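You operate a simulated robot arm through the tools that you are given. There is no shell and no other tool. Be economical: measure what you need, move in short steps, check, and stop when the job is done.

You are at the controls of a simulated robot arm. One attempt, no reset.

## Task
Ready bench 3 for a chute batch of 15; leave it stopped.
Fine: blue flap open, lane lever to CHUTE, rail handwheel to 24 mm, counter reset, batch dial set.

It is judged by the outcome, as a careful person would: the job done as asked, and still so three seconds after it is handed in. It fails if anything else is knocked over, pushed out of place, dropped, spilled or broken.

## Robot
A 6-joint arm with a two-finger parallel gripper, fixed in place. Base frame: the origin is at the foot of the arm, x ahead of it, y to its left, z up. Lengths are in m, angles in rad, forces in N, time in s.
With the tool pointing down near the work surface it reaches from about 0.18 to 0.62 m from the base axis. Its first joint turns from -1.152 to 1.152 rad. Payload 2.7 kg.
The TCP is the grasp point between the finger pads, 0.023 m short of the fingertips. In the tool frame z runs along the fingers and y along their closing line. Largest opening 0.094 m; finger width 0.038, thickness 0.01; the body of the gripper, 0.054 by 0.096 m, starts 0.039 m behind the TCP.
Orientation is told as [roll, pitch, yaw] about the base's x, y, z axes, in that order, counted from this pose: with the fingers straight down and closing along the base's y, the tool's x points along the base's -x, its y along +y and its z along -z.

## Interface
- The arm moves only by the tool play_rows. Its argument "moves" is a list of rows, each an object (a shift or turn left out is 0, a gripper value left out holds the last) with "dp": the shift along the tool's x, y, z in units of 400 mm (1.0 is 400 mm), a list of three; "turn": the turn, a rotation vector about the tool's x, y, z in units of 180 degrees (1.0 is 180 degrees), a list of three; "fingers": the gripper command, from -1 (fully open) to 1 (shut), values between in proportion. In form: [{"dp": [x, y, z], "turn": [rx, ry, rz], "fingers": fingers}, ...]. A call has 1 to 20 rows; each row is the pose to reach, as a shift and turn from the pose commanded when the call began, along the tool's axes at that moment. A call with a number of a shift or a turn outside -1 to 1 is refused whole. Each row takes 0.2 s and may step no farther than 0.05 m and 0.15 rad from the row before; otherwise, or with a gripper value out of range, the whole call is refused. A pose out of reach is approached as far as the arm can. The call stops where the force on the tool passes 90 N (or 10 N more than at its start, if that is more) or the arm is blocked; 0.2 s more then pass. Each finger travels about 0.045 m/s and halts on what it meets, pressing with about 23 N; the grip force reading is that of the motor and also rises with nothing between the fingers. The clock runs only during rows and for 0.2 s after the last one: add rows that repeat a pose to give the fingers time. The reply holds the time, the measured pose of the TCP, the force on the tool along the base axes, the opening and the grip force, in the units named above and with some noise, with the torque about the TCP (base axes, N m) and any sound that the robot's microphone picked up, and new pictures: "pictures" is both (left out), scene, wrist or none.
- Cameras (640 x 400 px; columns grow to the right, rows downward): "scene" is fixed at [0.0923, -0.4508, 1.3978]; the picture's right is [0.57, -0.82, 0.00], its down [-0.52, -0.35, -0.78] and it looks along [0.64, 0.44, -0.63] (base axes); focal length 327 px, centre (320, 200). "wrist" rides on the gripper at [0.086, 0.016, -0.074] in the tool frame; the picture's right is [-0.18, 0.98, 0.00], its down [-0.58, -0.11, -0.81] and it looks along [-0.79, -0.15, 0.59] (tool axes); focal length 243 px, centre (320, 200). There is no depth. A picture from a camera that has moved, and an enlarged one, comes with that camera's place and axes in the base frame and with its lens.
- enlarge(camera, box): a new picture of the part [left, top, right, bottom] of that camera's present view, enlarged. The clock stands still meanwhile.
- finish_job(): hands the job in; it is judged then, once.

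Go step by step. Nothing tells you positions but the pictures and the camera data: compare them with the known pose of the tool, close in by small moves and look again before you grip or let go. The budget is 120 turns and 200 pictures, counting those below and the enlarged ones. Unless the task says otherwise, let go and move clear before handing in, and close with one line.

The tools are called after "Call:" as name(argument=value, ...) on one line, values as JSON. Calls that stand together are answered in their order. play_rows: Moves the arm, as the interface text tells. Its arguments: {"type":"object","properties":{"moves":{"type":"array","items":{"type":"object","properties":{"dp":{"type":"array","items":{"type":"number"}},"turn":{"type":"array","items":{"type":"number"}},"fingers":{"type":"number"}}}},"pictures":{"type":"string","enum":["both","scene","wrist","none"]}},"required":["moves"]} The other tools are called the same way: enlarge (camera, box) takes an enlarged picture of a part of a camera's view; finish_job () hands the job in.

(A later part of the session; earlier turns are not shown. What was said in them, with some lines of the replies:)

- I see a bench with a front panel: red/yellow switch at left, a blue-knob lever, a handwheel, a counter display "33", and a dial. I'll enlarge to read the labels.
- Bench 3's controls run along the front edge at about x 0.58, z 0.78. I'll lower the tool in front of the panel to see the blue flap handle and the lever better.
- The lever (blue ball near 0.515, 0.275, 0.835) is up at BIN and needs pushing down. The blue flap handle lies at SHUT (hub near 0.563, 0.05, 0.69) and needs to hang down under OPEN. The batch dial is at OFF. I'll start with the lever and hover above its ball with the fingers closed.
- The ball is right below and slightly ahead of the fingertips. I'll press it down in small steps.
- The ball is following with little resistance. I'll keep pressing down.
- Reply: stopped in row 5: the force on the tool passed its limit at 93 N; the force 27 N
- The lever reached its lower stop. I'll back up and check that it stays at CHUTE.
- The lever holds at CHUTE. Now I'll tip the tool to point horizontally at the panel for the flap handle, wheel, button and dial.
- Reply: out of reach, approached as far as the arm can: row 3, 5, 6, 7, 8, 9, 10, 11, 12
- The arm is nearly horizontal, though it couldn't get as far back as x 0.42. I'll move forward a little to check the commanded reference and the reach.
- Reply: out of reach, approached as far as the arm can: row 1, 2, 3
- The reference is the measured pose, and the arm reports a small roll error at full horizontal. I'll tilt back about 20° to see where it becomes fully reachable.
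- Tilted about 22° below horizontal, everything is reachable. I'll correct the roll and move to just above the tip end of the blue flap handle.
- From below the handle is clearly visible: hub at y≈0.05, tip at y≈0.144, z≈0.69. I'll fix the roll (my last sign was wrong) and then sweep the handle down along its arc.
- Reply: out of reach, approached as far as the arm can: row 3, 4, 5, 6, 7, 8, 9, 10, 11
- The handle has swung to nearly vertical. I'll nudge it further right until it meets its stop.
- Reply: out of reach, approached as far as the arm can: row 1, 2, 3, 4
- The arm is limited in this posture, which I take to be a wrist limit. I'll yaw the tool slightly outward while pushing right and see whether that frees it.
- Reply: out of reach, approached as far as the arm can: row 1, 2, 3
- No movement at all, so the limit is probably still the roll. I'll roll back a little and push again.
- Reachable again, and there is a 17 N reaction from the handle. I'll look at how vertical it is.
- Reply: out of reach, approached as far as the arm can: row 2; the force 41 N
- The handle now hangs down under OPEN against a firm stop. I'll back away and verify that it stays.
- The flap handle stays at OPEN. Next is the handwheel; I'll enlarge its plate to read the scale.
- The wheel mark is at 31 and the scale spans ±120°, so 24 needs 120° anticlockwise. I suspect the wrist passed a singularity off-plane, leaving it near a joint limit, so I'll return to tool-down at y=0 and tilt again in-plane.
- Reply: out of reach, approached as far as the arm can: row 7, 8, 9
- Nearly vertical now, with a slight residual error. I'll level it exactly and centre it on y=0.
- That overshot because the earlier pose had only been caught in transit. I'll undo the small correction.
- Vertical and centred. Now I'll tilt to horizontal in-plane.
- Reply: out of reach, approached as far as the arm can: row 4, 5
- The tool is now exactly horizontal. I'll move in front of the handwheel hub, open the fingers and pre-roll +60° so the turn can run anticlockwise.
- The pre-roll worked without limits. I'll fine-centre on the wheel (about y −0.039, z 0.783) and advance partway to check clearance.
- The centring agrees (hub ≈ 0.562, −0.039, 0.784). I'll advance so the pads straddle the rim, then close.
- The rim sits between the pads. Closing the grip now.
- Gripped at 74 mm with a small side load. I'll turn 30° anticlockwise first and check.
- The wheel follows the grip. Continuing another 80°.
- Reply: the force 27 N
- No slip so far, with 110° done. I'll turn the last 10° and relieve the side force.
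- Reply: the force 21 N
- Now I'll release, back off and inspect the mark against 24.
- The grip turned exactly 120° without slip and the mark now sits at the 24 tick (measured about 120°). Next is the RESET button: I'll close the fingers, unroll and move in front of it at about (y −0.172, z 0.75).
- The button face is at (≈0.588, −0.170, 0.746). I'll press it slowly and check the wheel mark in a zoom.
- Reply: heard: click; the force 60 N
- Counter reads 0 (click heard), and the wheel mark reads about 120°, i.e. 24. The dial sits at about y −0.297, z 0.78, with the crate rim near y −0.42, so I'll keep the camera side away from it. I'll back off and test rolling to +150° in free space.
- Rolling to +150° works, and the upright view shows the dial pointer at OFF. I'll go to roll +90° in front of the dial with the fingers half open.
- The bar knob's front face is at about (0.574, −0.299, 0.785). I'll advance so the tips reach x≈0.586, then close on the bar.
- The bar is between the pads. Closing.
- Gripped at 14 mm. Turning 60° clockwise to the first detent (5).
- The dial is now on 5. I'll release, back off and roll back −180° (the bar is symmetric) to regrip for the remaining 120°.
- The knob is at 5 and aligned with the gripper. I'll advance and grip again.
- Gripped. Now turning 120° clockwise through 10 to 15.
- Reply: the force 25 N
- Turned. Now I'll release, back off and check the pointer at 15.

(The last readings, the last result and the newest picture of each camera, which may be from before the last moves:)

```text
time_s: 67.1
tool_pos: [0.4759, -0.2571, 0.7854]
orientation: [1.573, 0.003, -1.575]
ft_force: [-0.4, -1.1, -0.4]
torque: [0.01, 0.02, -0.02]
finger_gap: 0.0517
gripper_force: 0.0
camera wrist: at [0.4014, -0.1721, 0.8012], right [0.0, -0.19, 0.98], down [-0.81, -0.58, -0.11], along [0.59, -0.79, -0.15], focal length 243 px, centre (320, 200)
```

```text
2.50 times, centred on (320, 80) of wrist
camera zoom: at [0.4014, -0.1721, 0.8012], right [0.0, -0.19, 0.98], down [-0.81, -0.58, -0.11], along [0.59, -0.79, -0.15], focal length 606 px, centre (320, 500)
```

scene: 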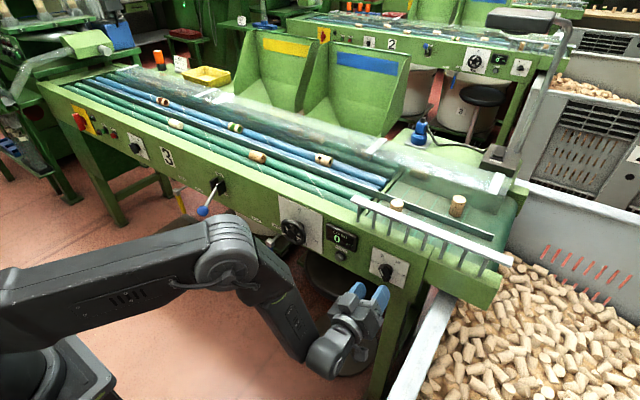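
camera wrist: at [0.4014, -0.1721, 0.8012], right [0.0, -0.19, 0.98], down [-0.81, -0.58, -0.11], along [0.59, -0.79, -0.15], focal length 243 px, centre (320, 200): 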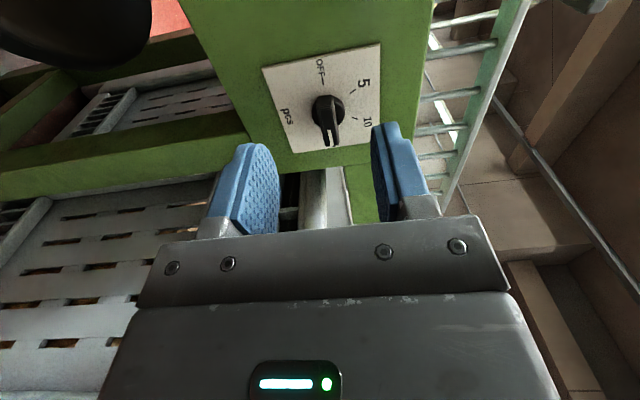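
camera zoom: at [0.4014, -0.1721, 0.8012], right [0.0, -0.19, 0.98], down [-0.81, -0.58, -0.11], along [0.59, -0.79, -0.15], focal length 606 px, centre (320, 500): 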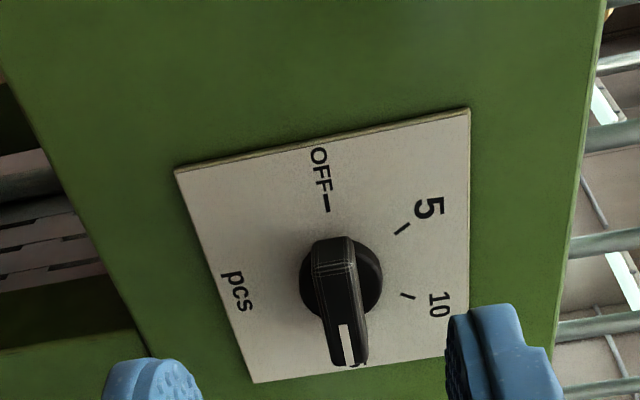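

The dial reads 15. Before finishing I'll look at the wheel mark against the 24 tick from another angle.

Call:
play_rows(moves=[{"dp": [0.1, 0, -0.02]}, {"dp": [0.2, 0, -0.04]}, {"dp": [0.3, 0, -0.06]}, {"dp": [0.4, 0, -0.06]}, {"dp": [0.5, 0, -0.06]}, {"dp": [0.6, 0, -0.06]}, {"dp": [0.6, 0, -0.06]}], pictures="both")

Call:
enlarge(camera="wrist", box=[220, 0, 420, 160])

Call:
enlarge(camera="scene", box=[260, 190, 340, 250])

```text
time_s: 68.7
tool_pos: [0.4524, -0.0172, 0.7848]
orientation: [1.572, 0.003, -1.575]
ft_force: [0.2, 0.7, 0.4]
torque: [-0.01, 0.0, -0.02]
finger_gap: 0.0516
gripper_force: 0.0
camera wrist: at [0.3789, 0.0682, 0.8022], right [0.0, -0.19, 0.98], down [-0.81, -0.58, -0.11], along [0.59, -0.79, -0.15], focal length 243 px, centre (320, 200)
```

scene: 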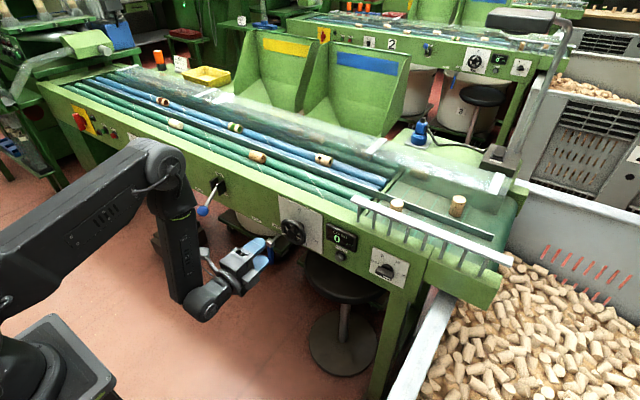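
wrist: 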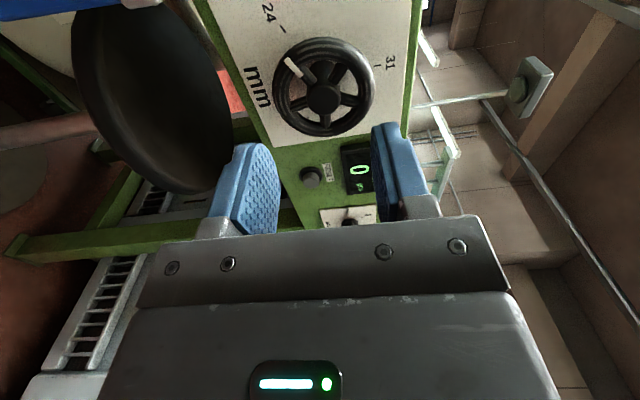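

```text
2.50 times, centred on (320, 80) of wrist
camera zoom: at [0.3789, 0.0682, 0.8022], right [0.0, -0.19, 0.98], down [-0.81, -0.58, -0.11], along [0.59, -0.79, -0.15], focal length 606 px, centre (320, 500)
```

zoom: 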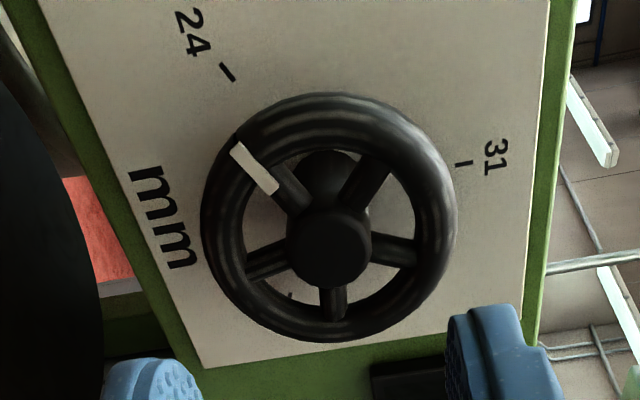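

```text
6.67 times, centred on (300, 220) of scene
camera zoom: at [0.0924, -0.4508, 1.3978], right [0.57, -0.82, 0.0], down [-0.52, -0.35, -0.78], along [0.64, 0.44, -0.63], focal length 2182 px, centre (453, 67)
```

zoom: 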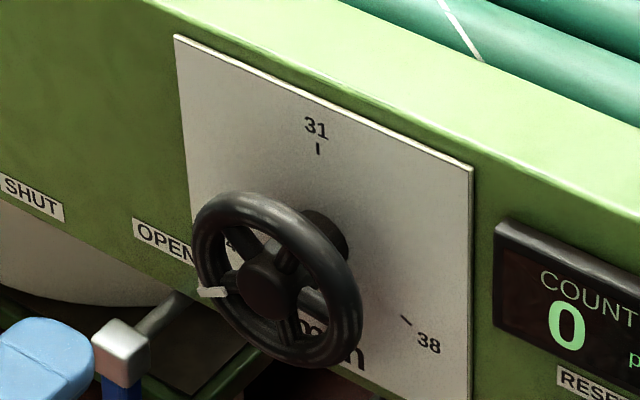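

Wheel, counter and dial are all right: the mark lies on the 24 tick within about 2°. One last look at the lever, the flap and the run lamps, with the arm backed clear.

Call:
play_rows(moves=[{"dp": [-0.1, 0, 0]}, {"dp": [-0.2, 0, 0]}, {"dp": [-0.3, 0, 0]}, {"dp": [-0.3, 0, 0]}], pictures="none")

Call:
enlarge(camera="scene", box=[50, 90, 330, 270])

```text
time_s: 69.7
tool_pos: [0.4522, -0.1388, 0.7861]
orientation: [1.574, 0.002, -1.573]
ft_force: [-0.1, -0.2, -0.6]
torque: [-0.02, 0.03, 0.0]
finger_gap: 0.0517
gripper_force: 0.0
```

```text
2.22 times, centred on (190, 180) of scene
camera zoom: at [0.0923, -0.4508, 1.3978], right [0.57, -0.82, 0.0], down [-0.52, -0.35, -0.78], along [0.64, 0.44, -0.63], focal length 727 px, centre (609, 244)
```

zoom: 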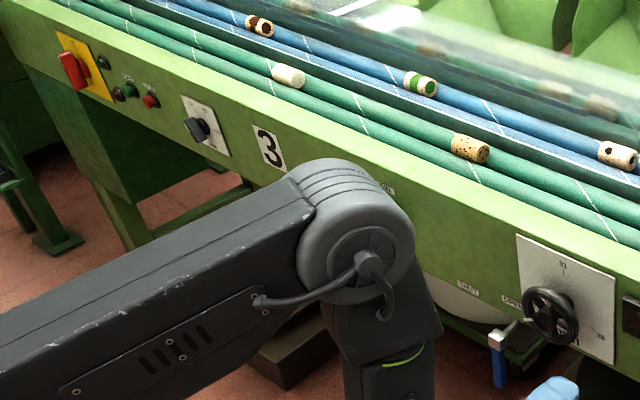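

The arm hides the lever from here, so I'll shift back to confirm the lever is still at CHUTE.

Call:
play_rows(moves=[{"dp": [0.1, 0, -0.02]}, {"dp": [0.2, 0, -0.04]}, {"dp": [0.3, 0, -0.06]}, {"dp": [0.3, 0, -0.06]}], pictures="scene")

Call:
enlarge(camera="scene", box=[150, 150, 310, 270])

```text
time_s: 70.7
tool_pos: [0.4279, -0.0187, 0.7855]
orientation: [1.573, 0.004, -1.576]
ft_force: [0.0, 0.3, 0.7]
torque: [0.0, -0.01, 0.01]
finger_gap: 0.0513
gripper_force: 0.1
```

scene: 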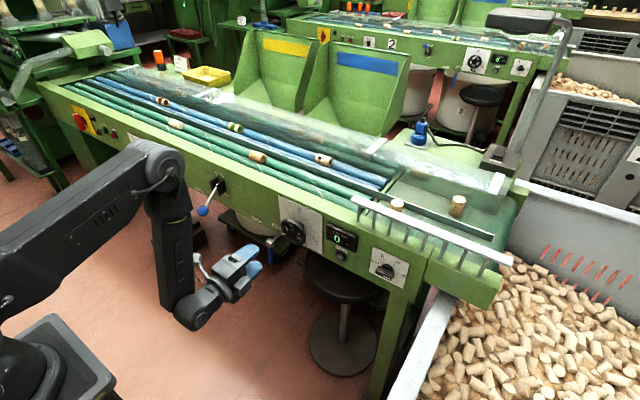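

```text
3.33 times, centred on (230, 210) of scene
camera zoom: at [0.0924, -0.4508, 1.3978], right [0.57, -0.82, 0.0], down [-0.52, -0.35, -0.78], along [0.64, 0.44, -0.63], focal length 1091 px, centre (620, 167)
```

zoom: 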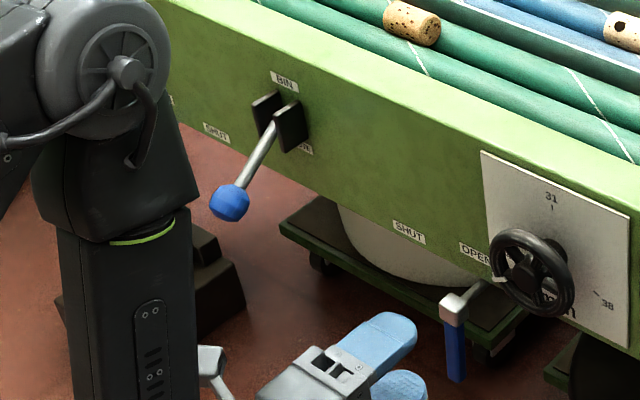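

The lever is at CHUTE, the blue flap handle is down at OPEN, the wheel is at 24, the counter shows 0 and the dial is at 15. The START button was never touched and the arm is clear, so I'm handing in.

Call:
finish_job()

```text
The job is handed in.
```

Bench 3 is set for a chute batch of 15: blue flap open, lane lever at CHUTE, rail handwheel at 24 mm to within about 0.3 mm by camera, counter at 0, and batch dial at 15. I left it stopped: I never touched START.
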